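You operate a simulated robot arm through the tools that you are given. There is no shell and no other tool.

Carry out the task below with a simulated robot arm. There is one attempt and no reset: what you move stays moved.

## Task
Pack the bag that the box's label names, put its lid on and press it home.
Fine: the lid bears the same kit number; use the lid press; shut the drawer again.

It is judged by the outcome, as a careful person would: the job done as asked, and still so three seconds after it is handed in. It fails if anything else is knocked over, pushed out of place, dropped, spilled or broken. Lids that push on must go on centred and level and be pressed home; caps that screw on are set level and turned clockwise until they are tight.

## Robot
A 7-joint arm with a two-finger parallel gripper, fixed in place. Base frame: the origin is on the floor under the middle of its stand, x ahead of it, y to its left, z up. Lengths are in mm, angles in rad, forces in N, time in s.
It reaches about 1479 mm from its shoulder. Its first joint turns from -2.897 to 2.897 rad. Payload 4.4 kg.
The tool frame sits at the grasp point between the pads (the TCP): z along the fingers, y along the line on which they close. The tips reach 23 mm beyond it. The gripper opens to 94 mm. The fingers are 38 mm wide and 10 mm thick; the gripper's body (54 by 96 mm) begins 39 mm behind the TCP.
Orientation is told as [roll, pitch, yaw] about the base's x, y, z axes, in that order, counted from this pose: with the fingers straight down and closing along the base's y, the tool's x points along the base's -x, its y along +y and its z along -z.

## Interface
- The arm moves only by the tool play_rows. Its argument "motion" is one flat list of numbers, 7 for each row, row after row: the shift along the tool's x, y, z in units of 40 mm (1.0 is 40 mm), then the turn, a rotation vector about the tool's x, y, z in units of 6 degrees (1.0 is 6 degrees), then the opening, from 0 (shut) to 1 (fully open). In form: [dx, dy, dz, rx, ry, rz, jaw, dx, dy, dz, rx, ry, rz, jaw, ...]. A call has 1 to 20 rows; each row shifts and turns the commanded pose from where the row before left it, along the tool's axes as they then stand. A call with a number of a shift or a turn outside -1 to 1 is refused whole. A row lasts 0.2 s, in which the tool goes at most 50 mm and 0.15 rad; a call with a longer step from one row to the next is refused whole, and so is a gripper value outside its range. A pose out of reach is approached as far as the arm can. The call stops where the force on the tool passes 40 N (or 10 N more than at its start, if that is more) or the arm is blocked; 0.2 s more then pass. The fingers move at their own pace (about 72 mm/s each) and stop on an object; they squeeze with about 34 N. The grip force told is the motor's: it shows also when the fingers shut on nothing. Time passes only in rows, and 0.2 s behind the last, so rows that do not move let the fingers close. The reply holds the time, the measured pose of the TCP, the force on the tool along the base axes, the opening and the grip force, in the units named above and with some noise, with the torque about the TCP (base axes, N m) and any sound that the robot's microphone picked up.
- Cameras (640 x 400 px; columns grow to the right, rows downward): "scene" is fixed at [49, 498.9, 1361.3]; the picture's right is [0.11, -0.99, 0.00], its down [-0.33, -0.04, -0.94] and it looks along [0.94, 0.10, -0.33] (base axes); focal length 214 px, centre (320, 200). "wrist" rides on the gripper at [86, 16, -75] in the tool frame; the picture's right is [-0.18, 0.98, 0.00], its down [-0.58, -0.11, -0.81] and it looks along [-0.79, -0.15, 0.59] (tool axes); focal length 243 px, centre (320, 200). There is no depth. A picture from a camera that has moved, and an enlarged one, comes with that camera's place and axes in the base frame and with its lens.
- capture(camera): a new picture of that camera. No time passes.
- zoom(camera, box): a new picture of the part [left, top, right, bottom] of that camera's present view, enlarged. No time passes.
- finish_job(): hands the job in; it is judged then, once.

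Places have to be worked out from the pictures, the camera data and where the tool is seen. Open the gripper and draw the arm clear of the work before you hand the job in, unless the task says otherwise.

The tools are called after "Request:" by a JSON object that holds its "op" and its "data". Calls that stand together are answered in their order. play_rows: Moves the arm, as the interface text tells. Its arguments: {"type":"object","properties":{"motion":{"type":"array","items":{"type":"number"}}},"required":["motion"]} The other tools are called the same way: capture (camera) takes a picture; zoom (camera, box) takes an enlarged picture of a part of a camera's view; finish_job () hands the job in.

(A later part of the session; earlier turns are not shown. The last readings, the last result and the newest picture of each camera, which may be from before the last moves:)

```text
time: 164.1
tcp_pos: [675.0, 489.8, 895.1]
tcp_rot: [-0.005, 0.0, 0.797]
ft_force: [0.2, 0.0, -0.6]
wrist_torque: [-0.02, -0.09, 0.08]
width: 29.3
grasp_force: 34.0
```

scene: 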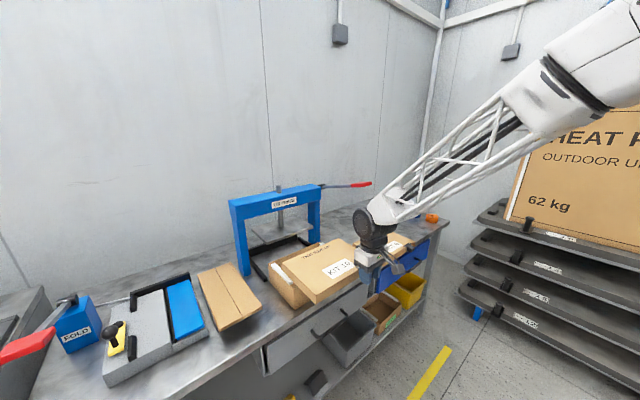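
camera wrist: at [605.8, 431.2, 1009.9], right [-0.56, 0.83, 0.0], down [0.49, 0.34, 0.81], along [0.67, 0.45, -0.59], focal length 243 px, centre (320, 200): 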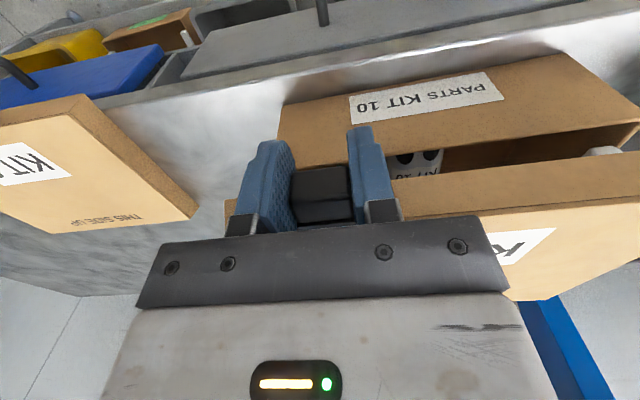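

There's a slight torque change, so it may be just touching. I'll take two more small steps.

Request:
{"op": "play_rows", "data": {"motion": [0, 0, 0.05, 0, 0, 0, 0, 0, 0, 0.05, 0, 0, 0, 0, 0, 0, 0, 0, 0, 0, 0]}}

Request:
{"op": "zoom", "data": {"camera": "scene", "box": [260, 220, 370, 310]}}

Request:
{"op": "zoom", "data": {"camera": "wrist", "box": [380, 80, 640, 240]}}

```text
time: 164.9
tcp_pos: [676.0, 490.4, 891.7]
tcp_rot: [-0.007, -0.001, 0.798]
ft_force: [0.7, 1.7, 0.2]
wrist_torque: [0.03, -0.08, 0.03]
width: 29.3
grasp_force: 33.9
```

```text
4.44 times, centred on (315, 265) of scene
camera zoom: at [49.0, 498.9, 1361.3], right [0.11, -0.99, 0.0], down [-0.33, -0.04, -0.94], along [0.94, 0.1, -0.33], focal length 953 px, centre (342, -89)
```

zoom: 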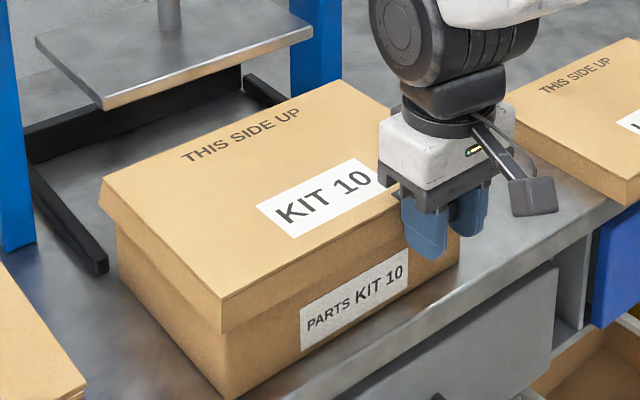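

```text
2.46 times, centred on (510, 160) of wrist
camera zoom: at [602.5, 440.6, 965.1], right [-0.57, 0.82, 0.0], down [0.48, 0.34, 0.81], along [0.66, 0.46, -0.59], focal length 597 px, centre (-148, 298)
```

zoom: 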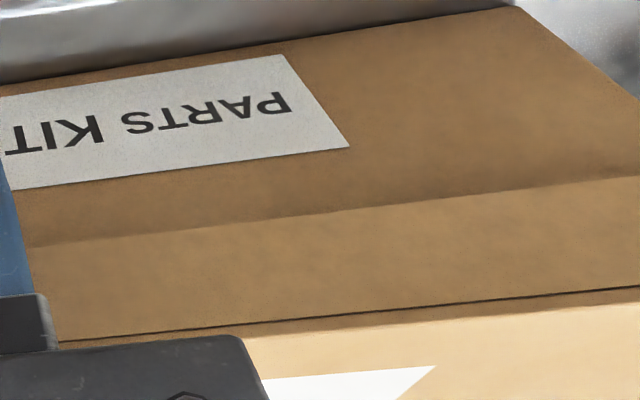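

The lid's weight is coming off the grip. I'll take one more small step to seat it.

Request:
{"op": "play_rows", "data": {"motion": [0, 0, 0.05, 0, 0, 0, 0, 0, 0, 0.04, 0, 0, 0, 0, 0, 0, 0, 0, 0, 0, 0]}}

```text
time: 165.7
tcp_pos: [675.8, 490.8, 886.3]
tcp_rot: [-0.005, 0.0, 0.799]
ft_force: [0.1, -0.1, -1.8]
wrist_torque: [-0.11, 0.02, -0.06]
width: 29.3
grasp_force: 33.7
```

It's still hanging free (the weight reads again). I'll continue down.

Request:
{"op": "play_rows", "data": {"motion": [0, 0, 0.05, 0, 0, 0, 0, 0, 0, 0.05, 0, 0, 0, 0, 0, 0, 0, 0, 0, 0, 0]}}

Request:
{"op": "zoom", "data": {"camera": "scene", "box": [260, 220, 370, 310]}}

```text
time: 166.5
tcp_pos: [675.5, 489.3, 885.5]
tcp_rot: [-0.005, -0.004, 0.797]
ft_force: [3.1, -0.5, 24.7]
wrist_torque: [1.1, -0.71, -0.07]
width: 29.2
grasp_force: 33.9
```

```text
4.44 times, centred on (315, 265) of scene
camera zoom: at [49.0, 498.9, 1361.3], right [0.11, -0.99, 0.0], down [-0.33, -0.04, -0.94], along [0.94, 0.1, -0.33], focal length 953 px, centre (342, -89)
```

zoom: 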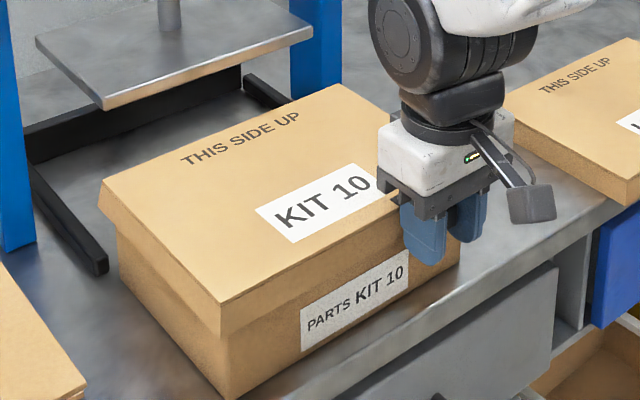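

The lid is seated: 25 N of reaction at z≈885. I'll relieve the pressure by raising about 2.5 mm, then check.

Request:
{"op": "play_rows", "data": {"motion": [0, 0, -0.06, 0, 0, 0, 0, 0, 0, 0, 0, 0, 0, 0]}}

Request:
{"op": "zoom", "data": {"camera": "scene", "box": [265, 240, 325, 285]}}

Request:
{"op": "zoom", "data": {"camera": "wrist", "box": [380, 80, 640, 240]}}

Request:
{"op": "zoom", "data": {"camera": "wrist", "box": [200, 90, 360, 230]}}

```text
time: 167.1
tcp_pos: [675.0, 489.7, 883.7]
tcp_rot: [-0.006, -0.002, 0.798]
ft_force: [4.3, 2.5, 10.9]
wrist_torque: [0.51, -0.23, -0.26]
width: 29.4
grasp_force: 33.8
```

```text
8.89 times, centred on (295, 262) of scene
camera zoom: at [49.0, 498.9, 1361.3], right [0.11, -0.99, 0.0], down [-0.33, -0.04, -0.94], along [0.94, 0.1, -0.33], focal length 1906 px, centre (542, -356)
```

zoom: 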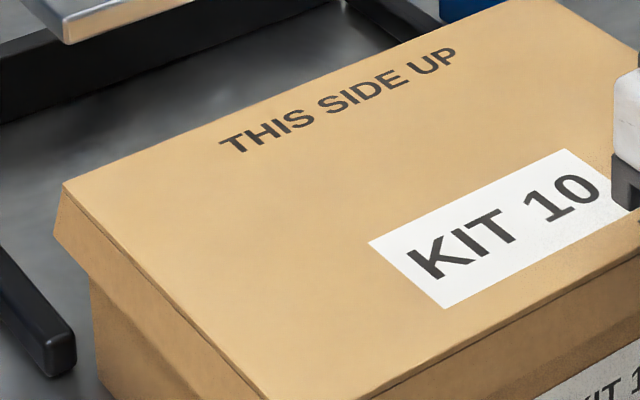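

```text
2.46 times, centred on (510, 160) of wrist
camera zoom: at [602.0, 441.1, 959.9], right [-0.57, 0.82, 0.0], down [0.48, 0.34, 0.81], along [0.66, 0.46, -0.59], focal length 597 px, centre (-148, 298)
```

zoom: 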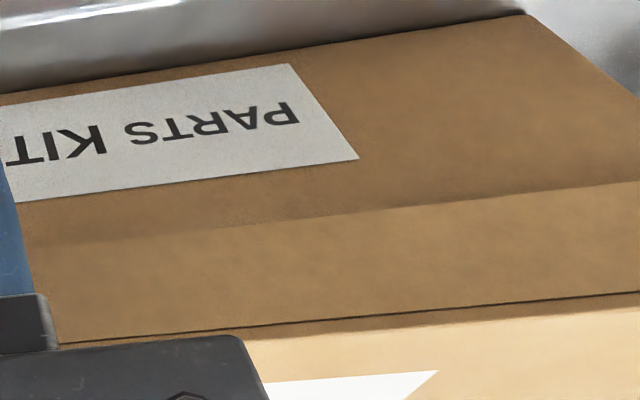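

```text
2.86 times, centred on (280, 160) of wrist
camera zoom: at [602.0, 441.1, 959.9], right [-0.57, 0.82, 0.0], down [0.48, 0.34, 0.81], along [0.66, 0.46, -0.59], focal length 693 px, centre (434, 314)
```

zoom: 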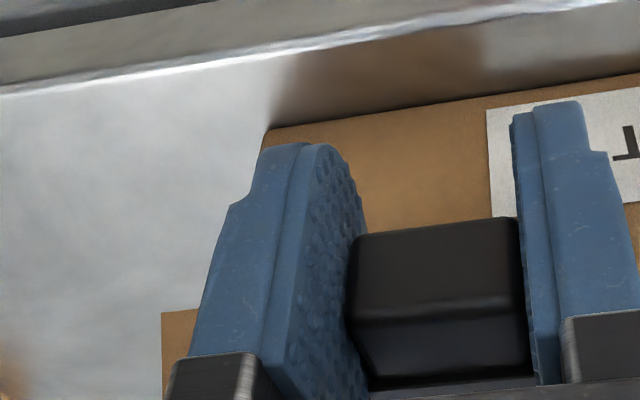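

A small side force remains; releasing will let the lid settle. I'll open the jaw and check the lid.

Request:
{"op": "play_rows", "data": {"motion": [-0.01, 0, -0.03, 0, 0, 0, 0, 0, 0, 0, 0, 0, 0, 0.5, 0, 0, 0, 0, 0, 0, 0.6, 0, 0, 0, 0, 0, 0, 0.6]}}

Request:
{"op": "zoom", "data": {"camera": "scene", "box": [260, 220, 370, 310]}}

Request:
{"op": "zoom", "data": {"camera": "wrist", "box": [380, 80, 640, 240]}}

```text
time: 168.1
tcp_pos: [674.8, 489.4, 884.4]
tcp_rot: [-0.006, 0.001, 0.799]
ft_force: [0.5, 0.7, 0.5]
wrist_torque: [0.01, 0.0, 0.03]
width: 56.7
grasp_force: 0.1
```

```text
4.44 times, centred on (315, 265) of scene
camera zoom: at [49.0, 498.9, 1361.3], right [0.11, -0.99, 0.0], down [-0.33, -0.04, -0.94], along [0.94, 0.1, -0.33], focal length 953 px, centre (342, -89)
```

zoom: 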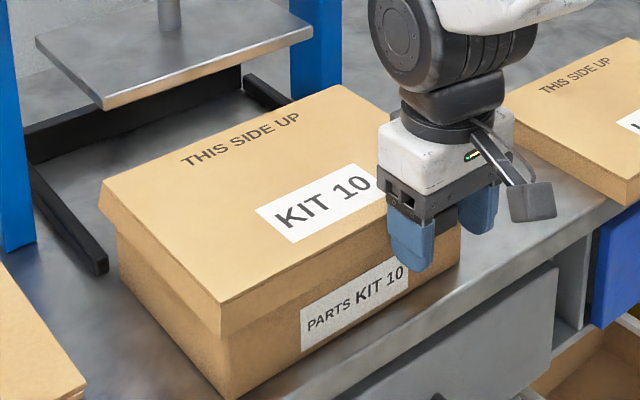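

```text
2.46 times, centred on (510, 160) of wrist
camera zoom: at [602.4, 441.3, 960.7], right [-0.57, 0.82, 0.0], down [0.48, 0.34, 0.81], along [0.66, 0.46, -0.59], focal length 597 px, centre (-148, 298)
```

zoom: 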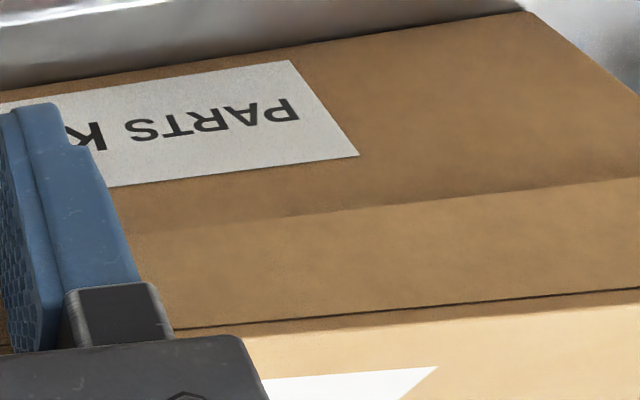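

The lid is resting square and level on the strips. I'll rise and back away, then study the press — plate height, guide rails and back stop — to plan the slide.

Request:
{"op": "play_rows", "data": {"motion": [0.05, 0, 0, 0, 0, 0, 0.6, 0, 0, -0.5, 0, 0, 0, 0.6, 0, 0, -0.9, 0, 0, 0, 0.6, 0.5, 0, -0.8, 0, 0, 0, 0.6, 0.8, 0, -0.5, 0, 0, 0, 0.6, 0.9, 0, 0, 0, 0, 0, 0.6, 0.9, 0, 0, 0, 0, 0, 0, 0, 0, 0, 0, 0, 0, 0]}}

Request:
{"op": "capture", "data": {"camera": "wrist"}}

Request:
{"op": "zoom", "data": {"camera": "scene", "box": [225, 180, 385, 300]}}

```text
time: 169.9
tcp_pos: [585.9, 399.2, 996.6]
tcp_rot: [-0.005, -0.001, 0.798]
ft_force: [-0.2, 0.3, -0.4]
wrist_torque: [0.01, -0.01, 0.01]
width: 0.0
grasp_force: 30.6
```

```text
taken
camera wrist: at [513.7, 350.3, 1070.3], right [-0.57, 0.82, 0.0], down [0.48, 0.34, 0.81], along [0.66, 0.46, -0.59], focal length 243 px, centre (320, 200)
```

wrist: 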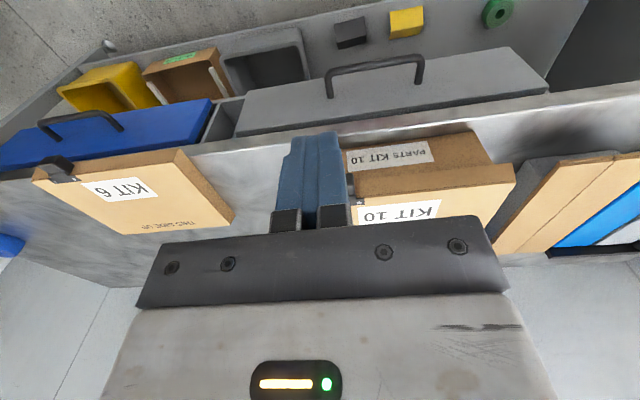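

```text
3.33 times, centred on (305, 240) of scene
camera zoom: at [49.0, 498.9, 1361.3], right [0.11, -0.99, 0.0], down [-0.33, -0.04, -0.94], along [0.94, 0.1, -0.33], focal length 715 px, centre (370, 67)
```

zoom: 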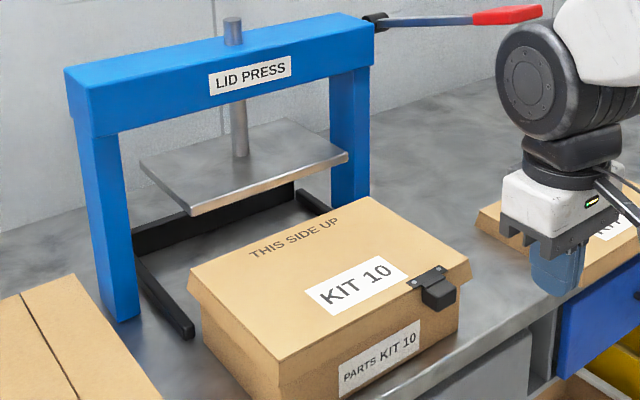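

The box is lidded. To see under the press I'll shift left and tilt the tool forward about 20° for a view between the posts.

Request:
{"op": "play_rows", "data": {"motion": [0.5, 0.6, 0, 0, 0, 0.1, 0, 0.5, 0.6, 0, 0, 0, 0, 0, 0.5, 0.6, 0, 0, 0, 0, 0, 0, 0, 0, 0, -0.8, 0, 0, 0, 0, 0, 0, -0.8, 0, 0, 0, 0, 0, 0, -0.8, 0, 0, 0, 0, 0, 0, -0.8, 0, 0, 0, 0, 0, 0, 0, 0, 0]}}

Request:
{"op": "capture", "data": {"camera": "wrist"}}

Request:
{"op": "zoom", "data": {"camera": "wrist", "box": [200, 60, 440, 230]}}

```text
time: 171.7
tcp_pos: [491.1, 409.3, 993.5]
tcp_rot: [-0.005, -0.335, 0.789]
ft_force: [0.3, 0.1, 0.0]
wrist_torque: [-0.03, -0.04, 0.02]
width: 0.0
grasp_force: 33.7
```

```text
taken
camera wrist: at [405.3, 346.7, 1035.6], right [-0.57, 0.82, 0.06], down [0.27, 0.13, 0.95], along [0.77, 0.56, -0.3], focal length 243 px, centre (320, 200)
```

wrist: 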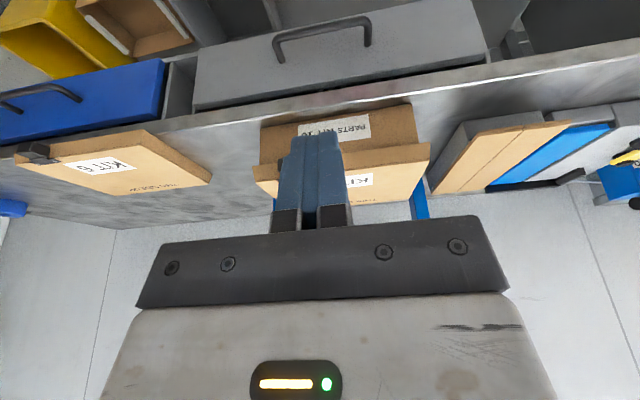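

```text
2.35 times, centred on (320, 145) of wrist
camera zoom: at [405.3, 346.7, 1035.6], right [-0.57, 0.82, 0.06], down [0.27, 0.13, 0.95], along [0.77, 0.56, -0.3], focal length 571 px, centre (320, 329)
```

zoom: 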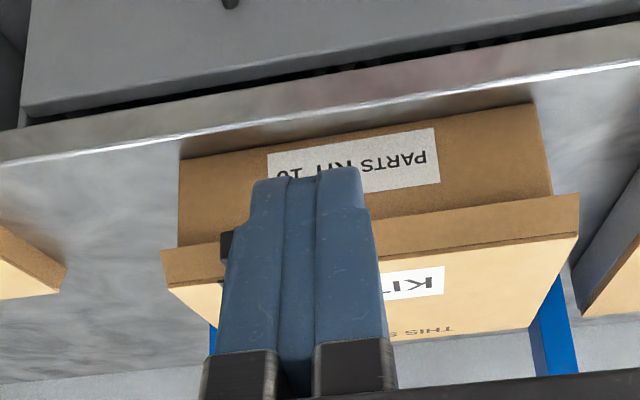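

The overhang check shows the lid centred on the box within about 2 mm and level. The press interior is hidden from here, so I'll measure it with close zooms from the scene camera.

Request:
{"op": "zoom", "data": {"camera": "scene", "box": [240, 205, 330, 270]}}

Request:
{"op": "zoom", "data": {"camera": "scene", "box": [285, 205, 355, 260]}}

Request:
{"op": "zoom", "data": {"camera": "scene", "box": [225, 175, 385, 235]}}

```text
6.15 times, centred on (285, 238) of scene
camera zoom: at [49.0, 498.9, 1361.3], right [0.11, -0.99, 0.0], down [-0.33, -0.04, -0.94], along [0.94, 0.1, -0.33], focal length 1320 px, centre (535, -31)
```

zoom: 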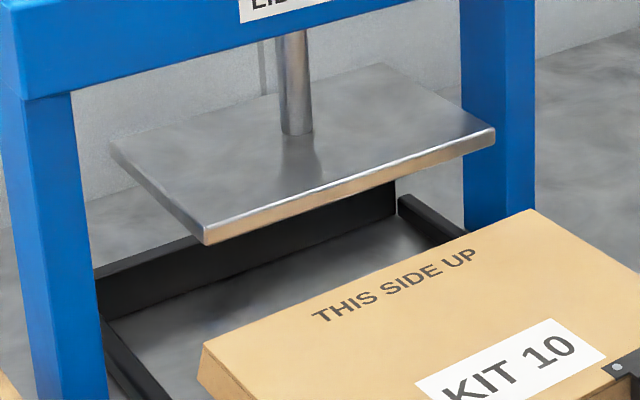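

```text
7.27 times, centred on (320, 232) of scene
camera zoom: at [49.0, 498.9, 1361.3], right [0.11, -0.99, 0.0], down [-0.33, -0.04, -0.94], along [0.94, 0.1, -0.33], focal length 1560 px, centre (320, -36)
```

zoom: 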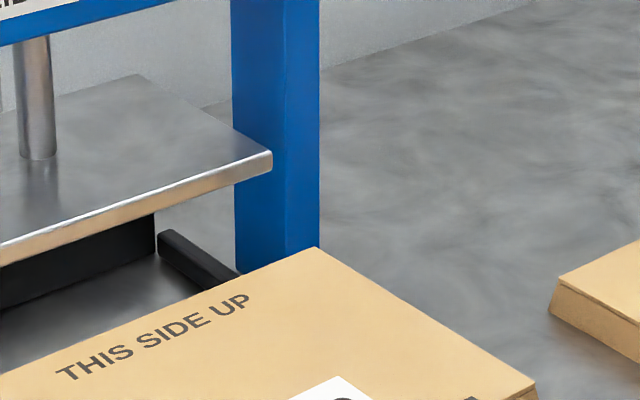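

```text
4.00 times, centred on (305, 205) of scene
camera zoom: at [49.0, 498.9, 1361.3], right [0.11, -0.99, 0.0], down [-0.33, -0.04, -0.94], along [0.94, 0.1, -0.33], focal length 858 px, centre (380, 180)
```

zoom: 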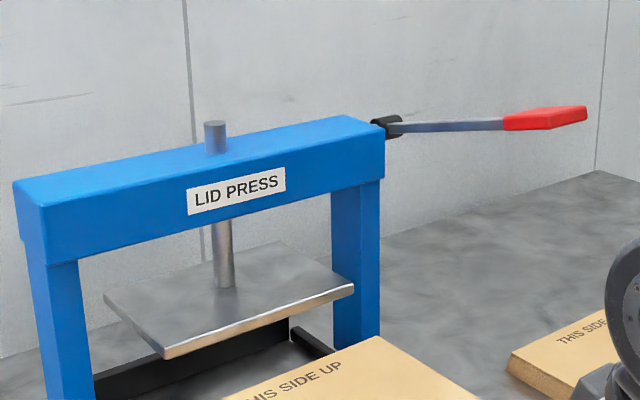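

I now have the press geometry: guide rails at X −55 and 206, back stop at Y≈1228, plate underside at z≈939 with its front edge at Y≈1060. The lidded box top is at about 896, so it fits under. To push the box in without touching the lid or plate, I'll turn the gripper 90°, open it wide and push with the leading finger low on the box front. First back to vertical and rotate.

Request:
{"op": "play_rows", "data": {"motion": [0, 0, 0, 0, 0.8, 0, 0, 0, 0, 0, 0, 0.8, 0, 0, 0, 0, 0, 0, 0.8, 0, 0, 0, 0, 0, 0, 0.8, 0, 0, 0, 0, 0, 0, 0, 1, 0.5, 0, 0, 0, 0, 0, 1, 1, 0, 0, 0, 0, 0, 1, 1, 0, 0, 0, 0, 0, 1, 1, 0, 0, 0, 0, 0, 1, 1, 0, 0, 0, 0, 0, 1, 1, 0, 0, 0, 0, 0, 1, 1, 0, 0, 0, 0, 0, 1, 1, 0, 0, 0, 0, 0, 0, 1]}}

Request:
{"op": "capture", "data": {"camera": "scene"}}

```text
time: 174.5
tcp_pos: [494.4, 409.0, 993.8]
tcp_rot: [-0.003, -0.003, -0.052]
ft_force: [-0.1, -0.4, 0.4]
wrist_torque: [0.02, 0.0, 0.02]
width: 94.2
grasp_force: 0.1
```

```text
taken
```

scene: 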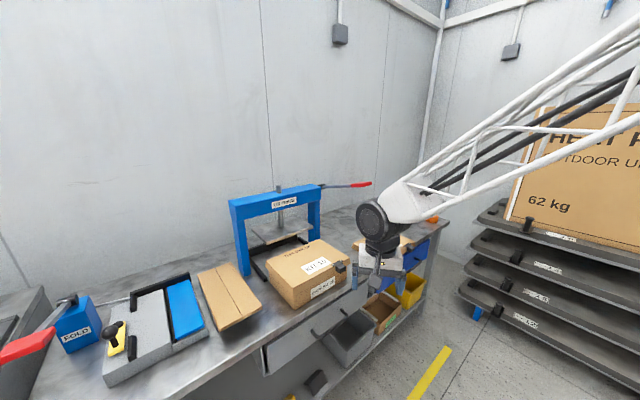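

Smooth so far. I'll finish the turn to yaw −0.785.

Request:
{"op": "play_rows", "data": {"motion": [0, 0, 0, 0, 0, 1, 1, 0, 0, 0, 0, 0, 1, 1, 0, 0, 0, 0, 0, 1, 1, 0, 0, 0, 0, 0, 1, 1, 0, 0, 0, 0, 0, 1, 1, 0, 0, 0, 0, 0, 1, 1, 0, 0, 0, 0, 0, 1, 1, 0, 0, 0, 0, 0, 0, 1]}}

Request:
{"op": "capture", "data": {"camera": "scene"}}

Request:
{"op": "capture", "data": {"camera": "wrist"}}

```text
time: 176.3
tcp_pos: [493.7, 409.7, 994.0]
tcp_rot: [-0.001, -0.004, -0.786]
ft_force: [0.9, -0.1, -0.6]
wrist_torque: [0.05, 0.02, -0.02]
width: 94.0
grasp_force: 0.0
```

```text
taken
```

scene: 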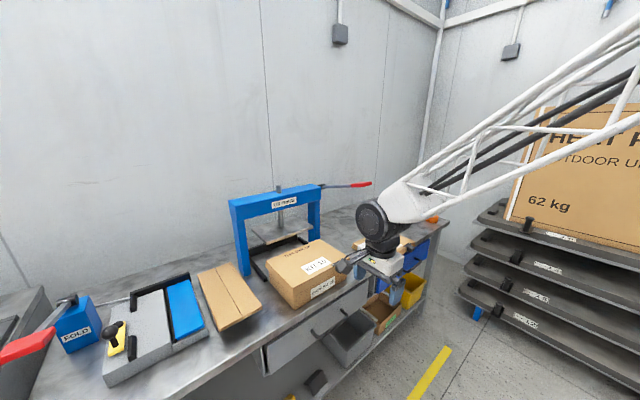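

```text
taken
camera wrist: at [443.4, 482.9, 1068.0], right [0.82, 0.57, 0.0], down [0.33, -0.49, 0.81], along [0.46, -0.67, -0.59], focal length 243 px, centre (320, 200)
```

wrist: 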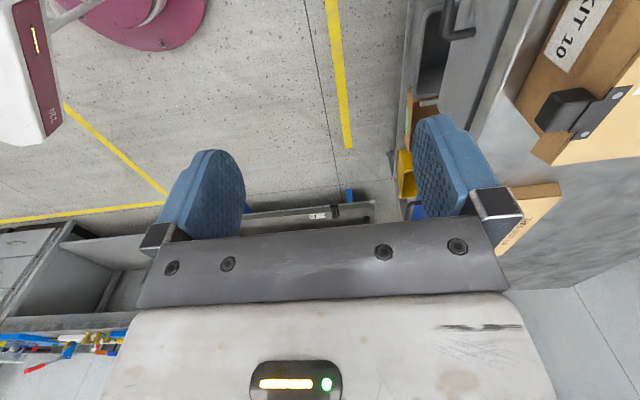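

All clear. The box's back-left corner would pass only about 2–3 mm from the left rail's end, so I'll first nudge the box about 8 mm right to centre it on the guide. I'll go over to the left of the box at z≈994, clear of everything.

Request:
{"op": "play_rows", "data": {"motion": [0.6, 0, 0, 0, 0, 0, 0.3, 0.9, 0, 0, 0, 0, 0, 0.3, 0.9, 0, 0, 0, 0, 0, 0.3, 0.9, 0, 0, 0, 0, 0, 0.3, 0.9, 0, 0, 0, 0, 0, 0.3, 0.9, 0, 0, 0, 0, 0, 0.3, 0.2, 0.9, 0, 0, 0, 0, 0.3, 0, 0.9, 0, 0, 0, 0, 0.3, 0, 0.9, 0, 0, 0, 0, 0.3, 0, 0.9, 0, 0, 0, 0, 0.3, 0, 0.9, 0, 0, 0, 0, 0.3, 0, 0.9, 0, 0, 0, 0, 0.3, 0, 0.9, 0, 0, 0, 0, 0.3, 0, 0.9, 0, 0, 0, 0, 0.3, 0, 0, 0, 0, 0, 0, 0.3]}}

Request:
{"op": "capture", "data": {"camera": "scene"}}

Request:
{"op": "capture", "data": {"camera": "wrist"}}

```text
time: 179.5
tcp_pos: [545.0, 764.7, 992.9]
tcp_rot: [0.0, -0.005, -0.783]
ft_force: [0.2, -0.1, -0.1]
wrist_torque: [-0.03, -0.02, -0.03]
width: 28.2
grasp_force: 0.1
```

```text
taken
```

scene: 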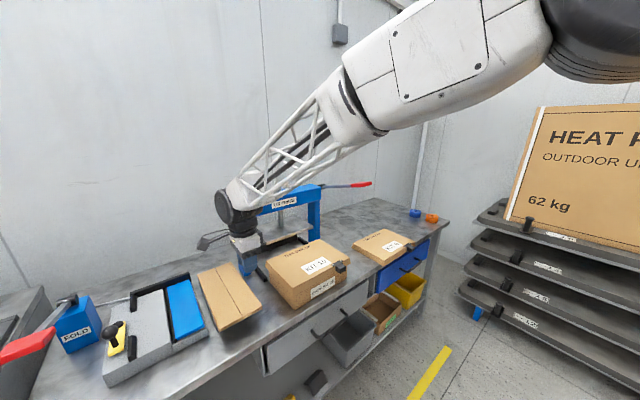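

```text
taken
camera wrist: at [495.7, 839.0, 1066.6], right [0.82, 0.57, 0.0], down [0.33, -0.48, 0.81], along [0.46, -0.67, -0.59], focal length 243 px, centre (320, 200)
```

wrist: 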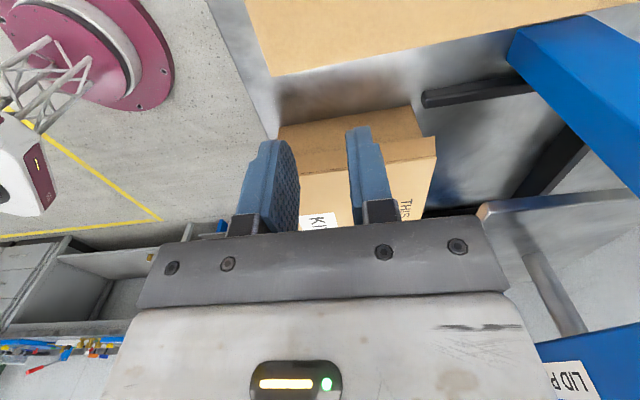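

This view shows the box's left side, the left rail, back stop and plate. I'll zoom in to measure them from here.

Request:
{"op": "zoom", "data": {"camera": "wrist", "box": [270, 60, 590, 230]}}

Request:
{"op": "zoom", "data": {"camera": "wrist", "box": [380, 60, 540, 160]}}

Request:
{"op": "zoom", "data": {"camera": "wrist", "box": [440, 150, 640, 400]}}

```text
2.00 times, centred on (430, 145) of wrist
camera zoom: at [495.7, 839.0, 1066.6], right [0.82, 0.57, 0.0], down [0.33, -0.48, 0.81], along [0.46, -0.67, -0.59], focal length 485 px, centre (100, 310)
```

zoom: 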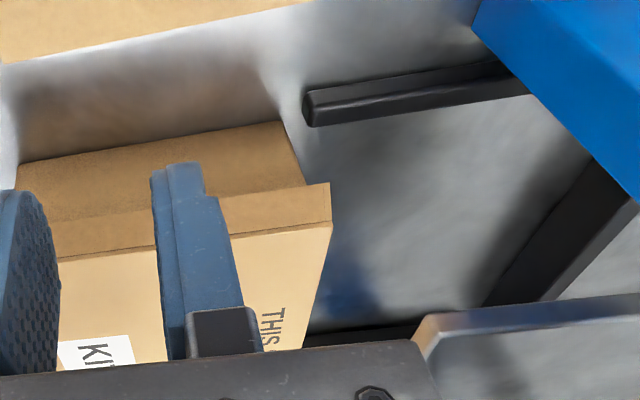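

```text
4.00 times, centred on (460, 110) of wrist
camera zoom: at [495.7, 839.0, 1066.6], right [0.82, 0.57, 0.0], down [0.33, -0.48, 0.81], along [0.46, -0.67, -0.59], focal length 970 px, centre (-240, 560)
```

zoom: 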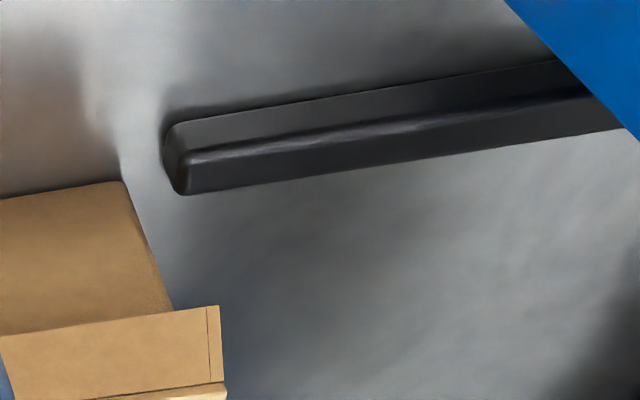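

```text
1.60 times, centred on (540, 275) of wrist
camera zoom: at [495.7, 839.0, 1066.6], right [0.82, 0.57, 0.0], down [0.33, -0.48, 0.81], along [0.46, -0.67, -0.59], focal length 388 px, centre (-32, 80)
```

zoom: 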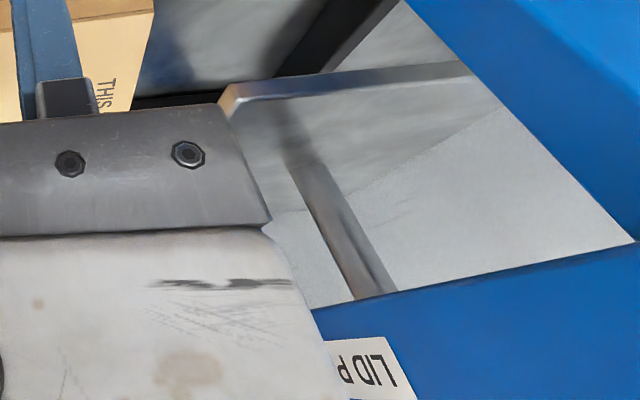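

In this one camera view the box's left face is at X≈−54.5 and the rail's inner face at −58.7: a 4 mm gap on the left and about 21 on the right, with box and lid square to the bench within half a degree. I'll nudge the box about 7 mm right to centre it. First lean the tool right and come down beside the box.

Request:
{"op": "play_rows", "data": {"motion": [0, 0, 0, 0, -0.955, 0, 0.3, 0, 0, 0, 0, -0.955, 0, 0.3, 0, 0, 0, 0, -0.955, 0, 0.3, 0, 0, 0, 0, -0.955, 0, 0.3, 0, 0, 0, 0, -0.955, 0, 0.3, 0.073, 0.045, 0.7, 0, 0, 0, 0.3, 0.073, 0.045, 0.7, 0, 0, 0, 0.3, 0.05, 0.045, 0.6, 0, 0, 0, 0.3, 0, 0, 0, 0, 0, 0, 0.3]}}

Request:
{"op": "capture", "data": {"camera": "scene"}}

Request:
{"op": "capture", "data": {"camera": "wrist"}}

```text
time: 181.5
tcp_pos: [573.0, 743.1, 918.6]
tcp_rot: [0.0, -0.504, -0.783]
ft_force: [0.3, -0.4, 1.0]
wrist_torque: [0.0, 0.01, 0.02]
width: 28.2
grasp_force: 0.2
```

```text
taken
```

scene: 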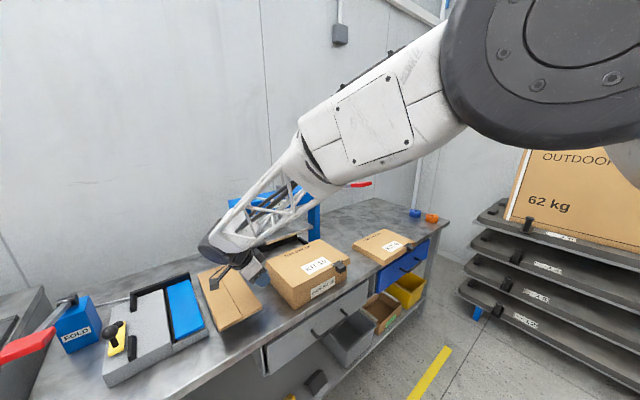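

```text
taken
camera wrist: at [505.4, 835.8, 941.9], right [0.81, 0.58, 0.09], down [0.01, -0.16, 0.99], along [0.59, -0.8, -0.13], focal length 243 px, centre (320, 200)
```

wrist: 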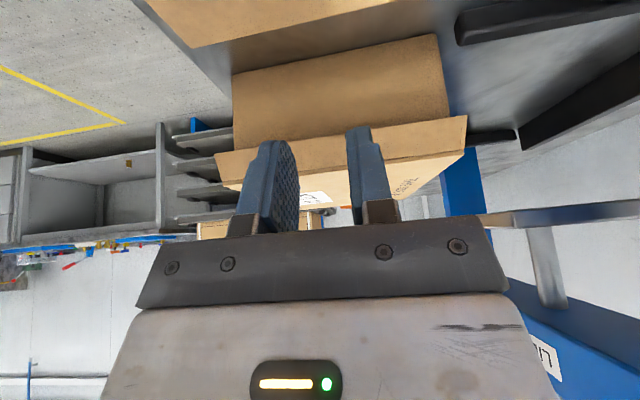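

Pose is good with no flags. I'll lower to z≈851, about 12 mm short of the box side.

Request:
{"op": "play_rows", "data": {"motion": [0.094, 0.033, 0.5, 0, 0, 0, 0.3, 0.094, 0.033, 0.5, 0, 0, 0, 0.3, 0.094, 0.033, 0.5, 0, 0, 0, 0.3, 0.02, 0, 0.25, 0, 0, 0, 0.3, 0, 0, 0, 0, 0, 0, 0.3]}}

Request:
{"op": "capture", "data": {"camera": "wrist"}}

Request:
{"op": "zoom", "data": {"camera": "scene", "box": [190, 210, 360, 320]}}

```text
time: 182.7
tcp_pos: [592.5, 729.3, 853.7]
tcp_rot: [0.0, -0.504, -0.785]
ft_force: [1.2, 0.4, -0.1]
wrist_torque: [-0.05, -0.02, 0.01]
width: 28.2
grasp_force: 0.0
```

```text
taken
camera wrist: at [524.3, 821.1, 876.4], right [0.81, 0.58, 0.09], down [0.01, -0.16, 0.99], along [0.59, -0.8, -0.13], focal length 243 px, centre (320, 200)
```

wrist: 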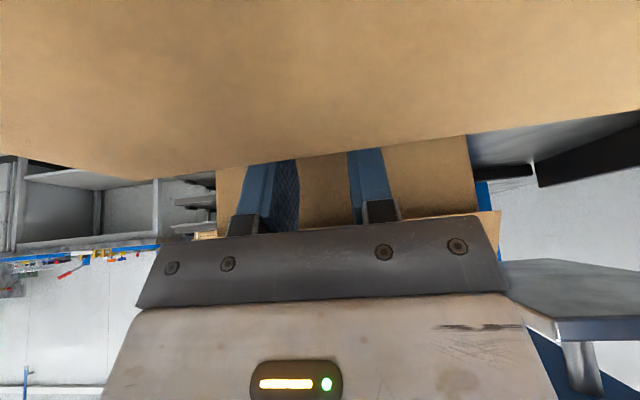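

```text
3.64 times, centred on (275, 265) of scene
camera zoom: at [49.0, 498.9, 1361.3], right [0.11, -0.99, 0.0], down [-0.33, -0.04, -0.94], along [0.94, 0.1, -0.33], focal length 780 px, centre (484, -36)
```

zoom: 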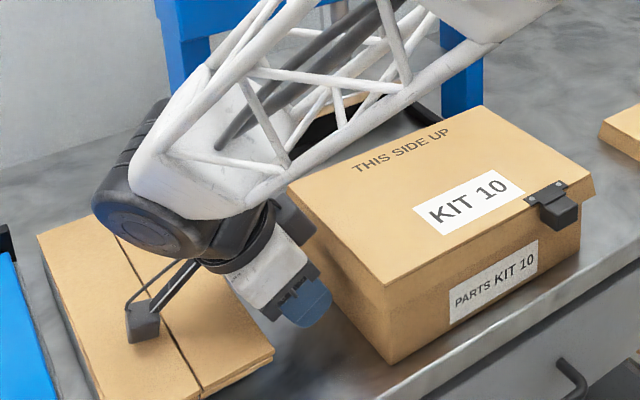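

The carton stack is taller than I thought (about z 850), but the gripper and camera clear it. I'll move right in 4 mm steps until the fingertips touch the box side.

Request:
{"op": "play_rows", "data": {"motion": [-0.0876, 0, 0.0483, 0, 0, 0, 0.3, -0.0876, 0, 0.0483, 0, 0, 0, 0.3, -0.0876, 0, 0.0483, 0, 0, 0, 0.3, 0, 0, 0, 0, 0, 0, 0.3]}}

Request:
{"op": "zoom", "data": {"camera": "scene", "box": [230, 230, 350, 310]}}

```text
time: 183.7
tcp_pos: [600.6, 721.0, 853.0]
tcp_rot: [-0.001, -0.505, -0.785]
ft_force: [-0.5, 0.6, -1.3]
wrist_torque: [-0.03, -0.01, 0.0]
width: 27.9
grasp_force: 0.1
```

```text
5.00 times, centred on (290, 270) of scene
camera zoom: at [49.0, 498.9, 1361.3], right [0.11, -0.99, 0.0], down [-0.33, -0.04, -0.94], along [0.94, 0.1, -0.33], focal length 1072 px, centre (470, -150)
```

zoom: 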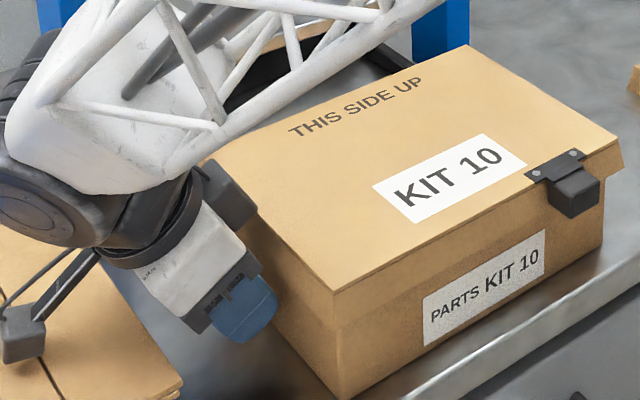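

Still no contact at TCP X −85, and the block on the gripper's front side sits about 20 mm above the lid. I'll continue in 2.5 mm steps.

Request:
{"op": "play_rows", "data": {"motion": [-0.055, 0, 0.03, 0, 0, 0, 0.3, -0.055, 0, 0.03, 0, 0, 0, 0.3, 0, 0, 0, 0, 0, 0, 0.3]}}

```text
time: 184.5
tcp_pos: [605.3, 718.8, 853.0]
tcp_rot: [0.0, -0.503, -0.784]
ft_force: [-0.8, 1.5, 0.5]
wrist_torque: [0.0, -0.05, 0.04]
width: 28.5
grasp_force: 0.1
```

A light push-back of about 1.6 N shows the fingertips have met the box. I'll push 7 mm to the right slowly.

Request:
{"op": "play_rows", "data": {"motion": [-0.044, 0, 0.024, 0, 0, 0, 0.3, -0.044, 0, 0.024, 0, 0, 0, 0.3, -0.044, 0, 0.024, 0, 0, 0, 0.3, -0.03, 0, 0.016, 0, 0, 0, 0.3, 0, 0, 0, 0, 0, 0, 0.3]}}

Request:
{"op": "zoom", "data": {"camera": "scene", "box": [230, 230, 350, 310]}}

```text
time: 185.7
tcp_pos: [609.4, 711.8, 853.9]
tcp_rot: [0.001, -0.505, -0.783]
ft_force: [-0.5, -1.1, 0.4]
wrist_torque: [0.02, 0.03, 0.02]
width: 28.3
grasp_force: 0.0
```

```text
5.00 times, centred on (290, 270) of scene
camera zoom: at [49.0, 498.9, 1361.3], right [0.11, -0.99, 0.0], down [-0.33, -0.04, -0.94], along [0.94, 0.1, -0.33], focal length 1072 px, centre (470, -150)
```

zoom: 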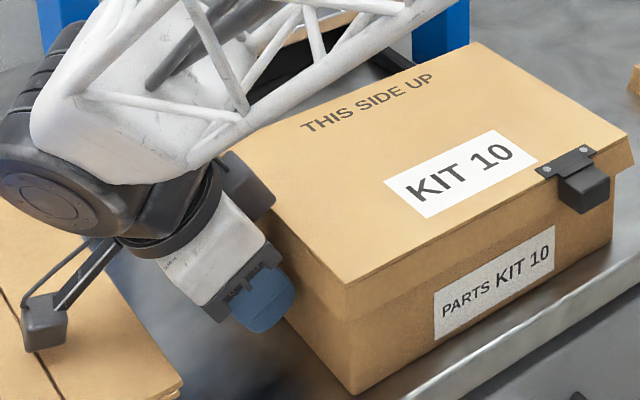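

The box and lid shifted right together by about 7–8 mm. I'll back off and rise clear.

Request:
{"op": "play_rows", "data": {"motion": [0.22, 0, -0.12, 0, 0, 0, 0.3, -0.2, 0, -0.38, 0, 0, 0, 0.3, -0.42, 0, -0.77, 0, 0, 0, 0.3, -0.42, 0, -0.77, 0, 0, 0, 0.3, -0.42, 0, -0.77, 0, 0, 0, 0.3, -0.2, 0, -0.4, 0, 0, 0, 0.3, 0, 0, 0, 0, 0, 0, 0.3]}}

Request:
{"op": "capture", "data": {"camera": "wrist"}}

Request:
{"op": "zoom", "data": {"camera": "wrist", "box": [200, 20, 640, 240]}}

```text
time: 187.3
tcp_pos: [603.8, 720.0, 992.0]
tcp_rot: [0.001, -0.507, -0.784]
ft_force: [0.7, -0.8, -1.3]
wrist_torque: [0.01, 0.0, -0.01]
width: 28.0
grasp_force: 0.1
```

```text
taken
camera wrist: at [534.7, 811.0, 1015.7], right [0.81, 0.58, 0.09], down [0.01, -0.16, 0.99], along [0.59, -0.8, -0.13], focal length 243 px, centre (320, 200)
```

wrist: 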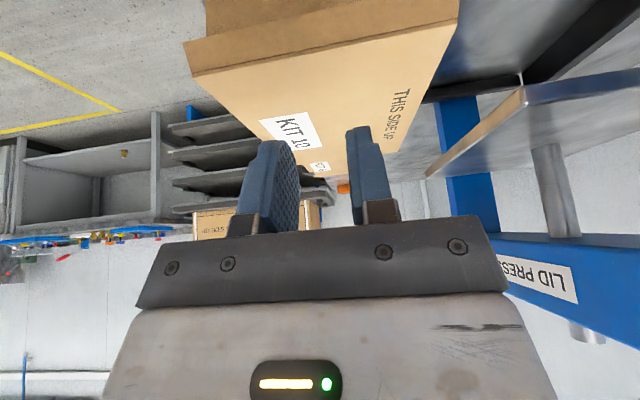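

```text
1.45 times, centred on (420, 130) of wrist
camera zoom: at [534.7, 811.0, 1015.7], right [0.81, 0.58, 0.09], down [0.01, -0.16, 0.99], along [0.59, -0.8, -0.13], focal length 353 px, centre (174, 302)
```

zoom: 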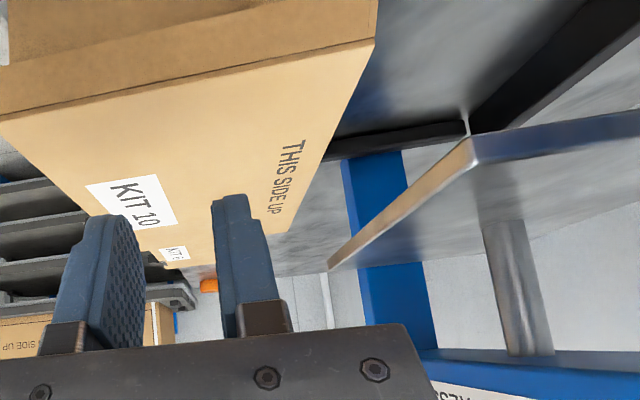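

The plate's underside checks out at z≈940 against a lid top of about 897, so the box will slide under. I'll go upright, retreat in front of the bench and turn back to yaw 0.785 for the main push.

Request:
{"op": "play_rows", "data": {"motion": [0, 0, 0, 0, 0.968, 0, 0.3, 0, 0, 0, 0, 0.968, 0, 0.3, 0, 0, 0, 0, 0.968, 0, 0.3, 0, 0, 0, 0, 0.968, 0, 0.3, 0, 0, 0, 0, 0.968, 0, 0.3, 0, -0.9, 0, 0, 0, 0, 0.3, 0, -0.9, 0, 0, 0, 0, 0.3, 0, -0.9, 0, 0, 0, 0, 0.3, 0, -0.9, 0, 0, 0, 0, 0.3, 0, -0.9, 0, 0, 0, 0, 0.3, 0, -0.9, 0, 0, 0, 0, 0.3, 0, -0.9, 0, 0, 0, 0, 0.3, -0.8, -0.5, 0, 0, 0, 0, 0.3, -0.9, 0, 0, 0, 0, 0, 0.3, -0.9, 0, 0, 0, 0, 0, 0.3, -0.9, 0, 0, 0, 0, 0, 0.3, 0, 0, 0, 0, 0, 0, 0.3]}}

Request:
{"op": "capture", "data": {"camera": "scene"}}

```text
time: 190.9
tcp_pos: [503.5, 426.7, 993.2]
tcp_rot: [0.0, 0.002, -0.784]
ft_force: [0.4, 0.2, 0.2]
wrist_torque: [-0.01, 0.03, 0.02]
width: 28.0
grasp_force: 0.2
```

```text
taken
```

scene: 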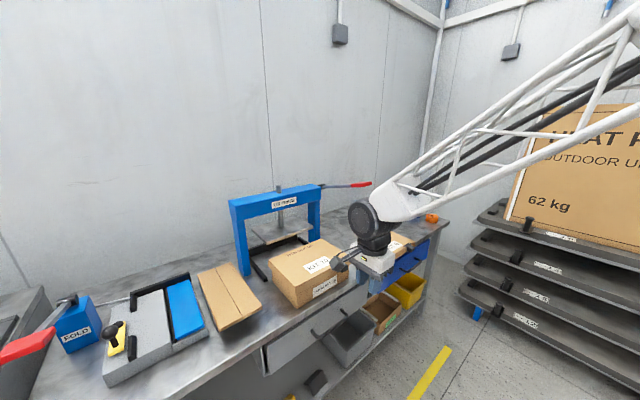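

Now I'll rotate back to yaw 0.785 and begin leaning forward.

Request:
{"op": "play_rows", "data": {"motion": [0, 0, 0, 0, 0, -1, 0.3, 0, 0, 0, 0, 0, -1, 0.3, 0, 0, 0, 0, 0, -1, 0.3, 0, 0, 0, 0, 0, -1, 0.3, 0, 0, 0, 0, 0, -1, 0.3, 0, 0, 0, 0, 0, -1, 0.3, 0, 0, 0, 0, 0, -1, 0.3, 0, 0, 0, 0, 0, -1, 0.3, 0, 0, 0, 0, 0, -1, 0.3, 0, 0, 0, 0, 0, -1, 0.3, 0, 0, 0, 0, 0, -1, 0.3, 0, 0, 0, 0, 0, -1, 0.3, 0, 0, 0, 0, 0, -1, 0.3, 0, 0, 0, 0, 0, -1, 0.3, 0, 0, 0, 0, 0, -1, 0.3, 0, 0, 0, 0, -0.8, 0, 0.3, 0, 0, 0, 0, -0.8, 0, 0.3, 0, 0, 0, 0, -0.8, 0, 0.3, 0, 0, 0, 0, 0, 0, 0.3]}}

Request:
{"op": "capture", "data": {"camera": "wrist"}}

```text
time: 194.9
tcp_pos: [508.0, 430.7, 992.5]
tcp_rot: [0.003, -0.252, 0.787]
ft_force: [0.0, -0.1, 0.5]
wrist_torque: [-0.01, 0.01, -0.01]
width: 28.2
grasp_force: 0.1
```

```text
taken
camera wrist: at [424.2, 370.0, 1043.0], right [-0.57, 0.82, 0.05], down [0.33, 0.18, 0.93], along [0.75, 0.54, -0.38], focal length 243 px, centre (320, 200)
```

wrist: 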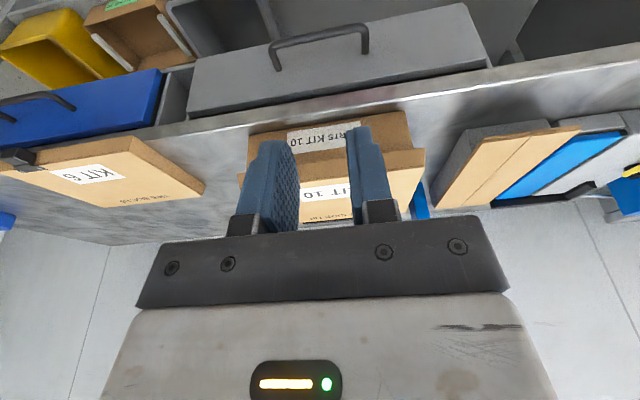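

No flags. I'll lean to about 0.5 rad and move down to just in front of the box, at X≈62.

Request:
{"op": "play_rows", "data": {"motion": [0, 0, 0, 0, -0.8, 0, 0.3, 0, 0, 0, 0, -0.8, 0, 0.3, 0, 0, 0, 0, -0.77, 0, 0.3, -0.26, -0.03, 0.78, 0, 0, 0, 0.3, -0.26, -0.03, 0.78, 0, 0, 0, 0.3, -0.26, -0.03, 0.78, 0, 0, 0, 0.3, -0.26, -0.03, 0.78, 0, 0, 0, 0.3, 0, 0, 0, 0, 0, 0, 0.3]}}

Request:
{"op": "capture", "data": {"camera": "wrist"}}

Request:
{"op": "capture", "data": {"camera": "scene"}}

```text
time: 196.7
tcp_pos: [580.0, 492.8, 903.2]
tcp_rot: [0.001, -0.499, 0.785]
ft_force: [-0.5, 0.1, 0.6]
wrist_torque: [0.03, 0.04, 0.02]
width: 28.4
grasp_force: 0.1
```

```text
taken
camera wrist: at [489.2, 426.4, 926.8], right [-0.58, 0.81, 0.09], down [0.17, 0.01, 0.99], along [0.8, 0.59, -0.14], focal length 243 px, centre (320, 200)
```

wrist: 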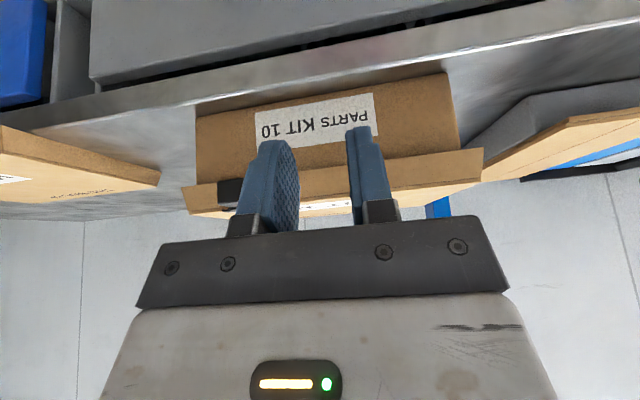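

```text
taken
```

scene: 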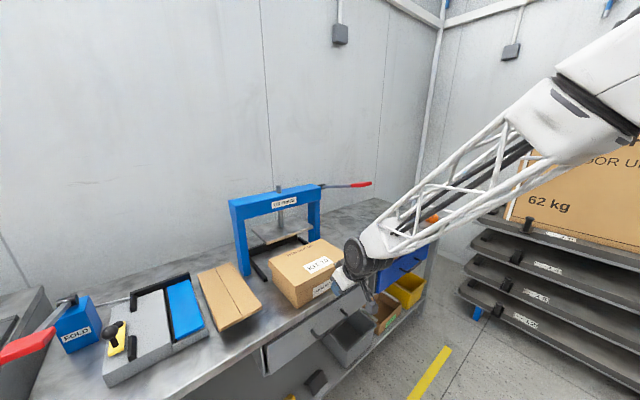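

Aligned: the box spans X −40 to 193, centred at about 76, and the guide is centred near 72. I'll move down and forward to about 15 mm short of the box front at low height.

Request:
{"op": "play_rows", "data": {"motion": [-0.17, -0.03, 0.56, 0, 0, 0, 0.3, -0.17, -0.03, 0.56, 0, 0, 0, 0.3, -0.17, 0, 0.5, 0, 0, 0, 0.3, 0, 0, 0, 0, 0, 0, 0.3]}}

Request:
{"op": "zoom", "data": {"camera": "scene", "box": [270, 230, 410, 330]}}

Request:
{"op": "capture", "data": {"camera": "wrist"}}

```text
time: 197.7
tcp_pos: [616.4, 527.3, 853.7]
tcp_rot: [0.002, -0.498, 0.786]
ft_force: [0.0, 1.3, 0.8]
wrist_torque: [0.0, 0.02, 0.0]
width: 28.1
grasp_force: 0.1
```

```text
4.00 times, centred on (340, 280) of scene
camera zoom: at [49.0, 498.9, 1361.3], right [0.11, -0.99, 0.0], down [-0.33, -0.04, -0.94], along [0.94, 0.1, -0.33], focal length 858 px, centre (240, -120)
```

zoom: 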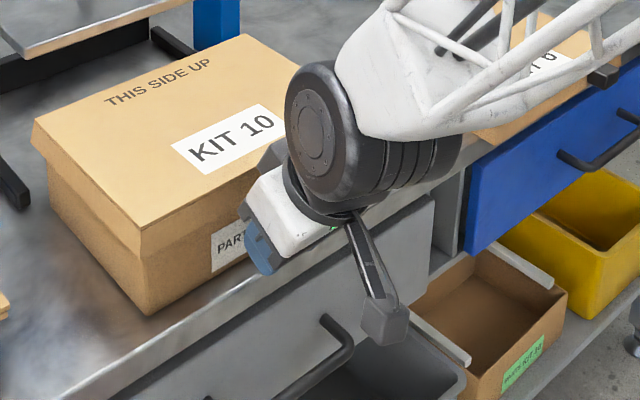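

```text
taken
camera wrist: at [525.3, 460.3, 878.2], right [-0.58, 0.81, 0.09], down [0.17, 0.01, 0.99], along [0.8, 0.59, -0.14], focal length 243 px, centre (320, 200)
```

wrist: 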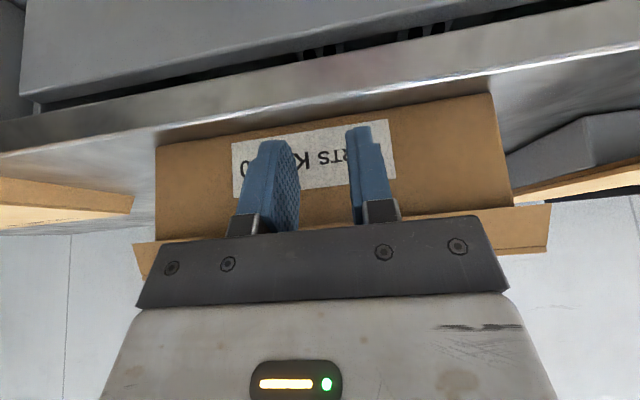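

I'm 15–18 mm from the box front with good clearance to the lid. I'll push forward gently at 8 mm per row for the first stretch.

Request:
{"op": "play_rows", "data": {"motion": [-0.176, 0, 0.096, 0, 0, 0, 0.3, -0.176, 0, 0.096, 0, 0, 0, 0.3, -0.132, 0, 0.072, 0, 0, 0, 0.3, -0.176, 0, 0.096, 0, 0, 0, 0.3, -0.176, 0, 0.096, 0, 0, 0, 0.3, 0, 0, 0, 0, 0, 0, 0.3]}}

Request:
{"op": "zoom", "data": {"camera": "scene", "box": [240, 210, 400, 320]}}

Request:
{"op": "capture", "data": {"camera": "wrist"}}

```text
time: 199.1
tcp_pos: [642.2, 554.0, 856.0]
tcp_rot: [0.001, -0.499, 0.787]
ft_force: [-0.9, -0.5, 0.5]
wrist_torque: [-0.02, 0.02, -0.03]
width: 28.3
grasp_force: 0.6
```

```text
3.64 times, centred on (320, 265) of scene
camera zoom: at [49.0, 498.9, 1361.3], right [0.11, -0.99, 0.0], down [-0.33, -0.04, -0.94], along [0.94, 0.1, -0.33], focal length 780 px, centre (320, -36)
```

zoom: 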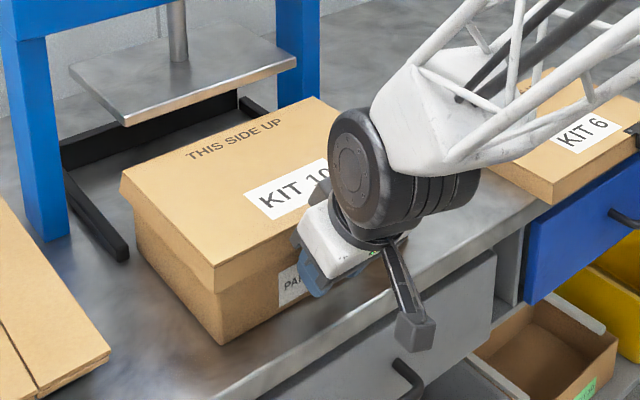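

```text
taken
camera wrist: at [552.0, 488.1, 879.9], right [-0.58, 0.81, 0.09], down [0.17, 0.01, 0.99], along [0.8, 0.59, -0.14], focal length 243 px, centre (320, 200)
```

wrist: 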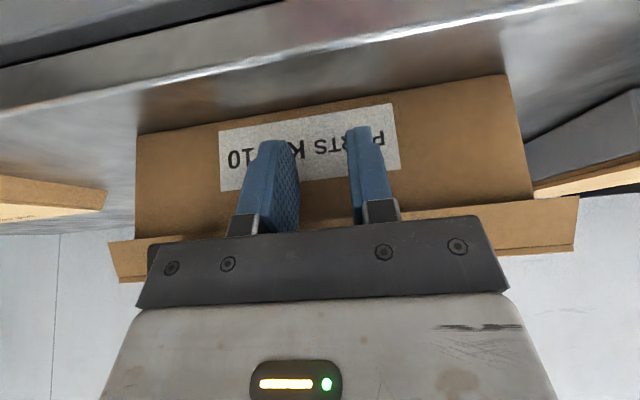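

The box is moving with almost no force: its front is at Y≈875 now and it's entering the guide. I'll continue pushing 80 mm.

Request:
{"op": "play_rows", "data": {"motion": [-0.176, 0, 0.098, 0, 0, 0, 0.3, -0.2, 0, 0.113, 0, 0, 0, 0.3, -0.2, 0, 0.113, 0, 0, 0, 0.3, -0.2, 0, 0.113, 0, 0, 0, 0.3, -0.2, 0, 0.113, 0, 0, 0, 0.3, -0.2, 0, 0.113, 0, 0, 0, 0.3, -0.2, 0, 0.113, 0, 0, 0, 0.3, -0.2, 0, 0.113, 0, 0, 0, 0.3, -0.15, 0, 0.085, 0, 0, 0, 0.3, 0, 0, 0, 0, 0, 0, 0.3]}}

Request:
{"op": "zoom", "data": {"camera": "scene", "box": [230, 190, 390, 300]}}

Request:
{"op": "capture", "data": {"camera": "wrist"}}

```text
time: 201.3
tcp_pos: [696.6, 609.2, 855.0]
tcp_rot: [0.001, -0.498, 0.785]
ft_force: [-1.2, -1.1, -0.4]
wrist_torque: [-0.03, 0.04, -0.01]
width: 28.1
grasp_force: 0.1
```

```text
3.64 times, centred on (310, 245) of scene
camera zoom: at [49.0, 498.9, 1361.3], right [0.11, -0.99, 0.0], down [-0.33, -0.04, -0.94], along [0.94, 0.1, -0.33], focal length 780 px, centre (356, 36)
```

zoom: 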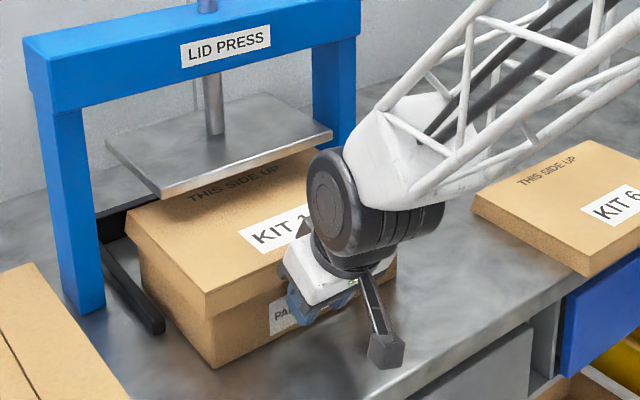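

```text
taken
camera wrist: at [606.3, 543.5, 878.9], right [-0.58, 0.81, 0.09], down [0.17, 0.01, 0.99], along [0.8, 0.59, -0.14], focal length 243 px, centre (320, 200)
```

wrist: 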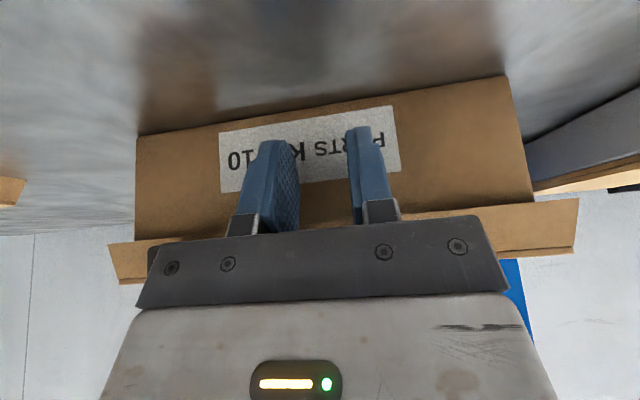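

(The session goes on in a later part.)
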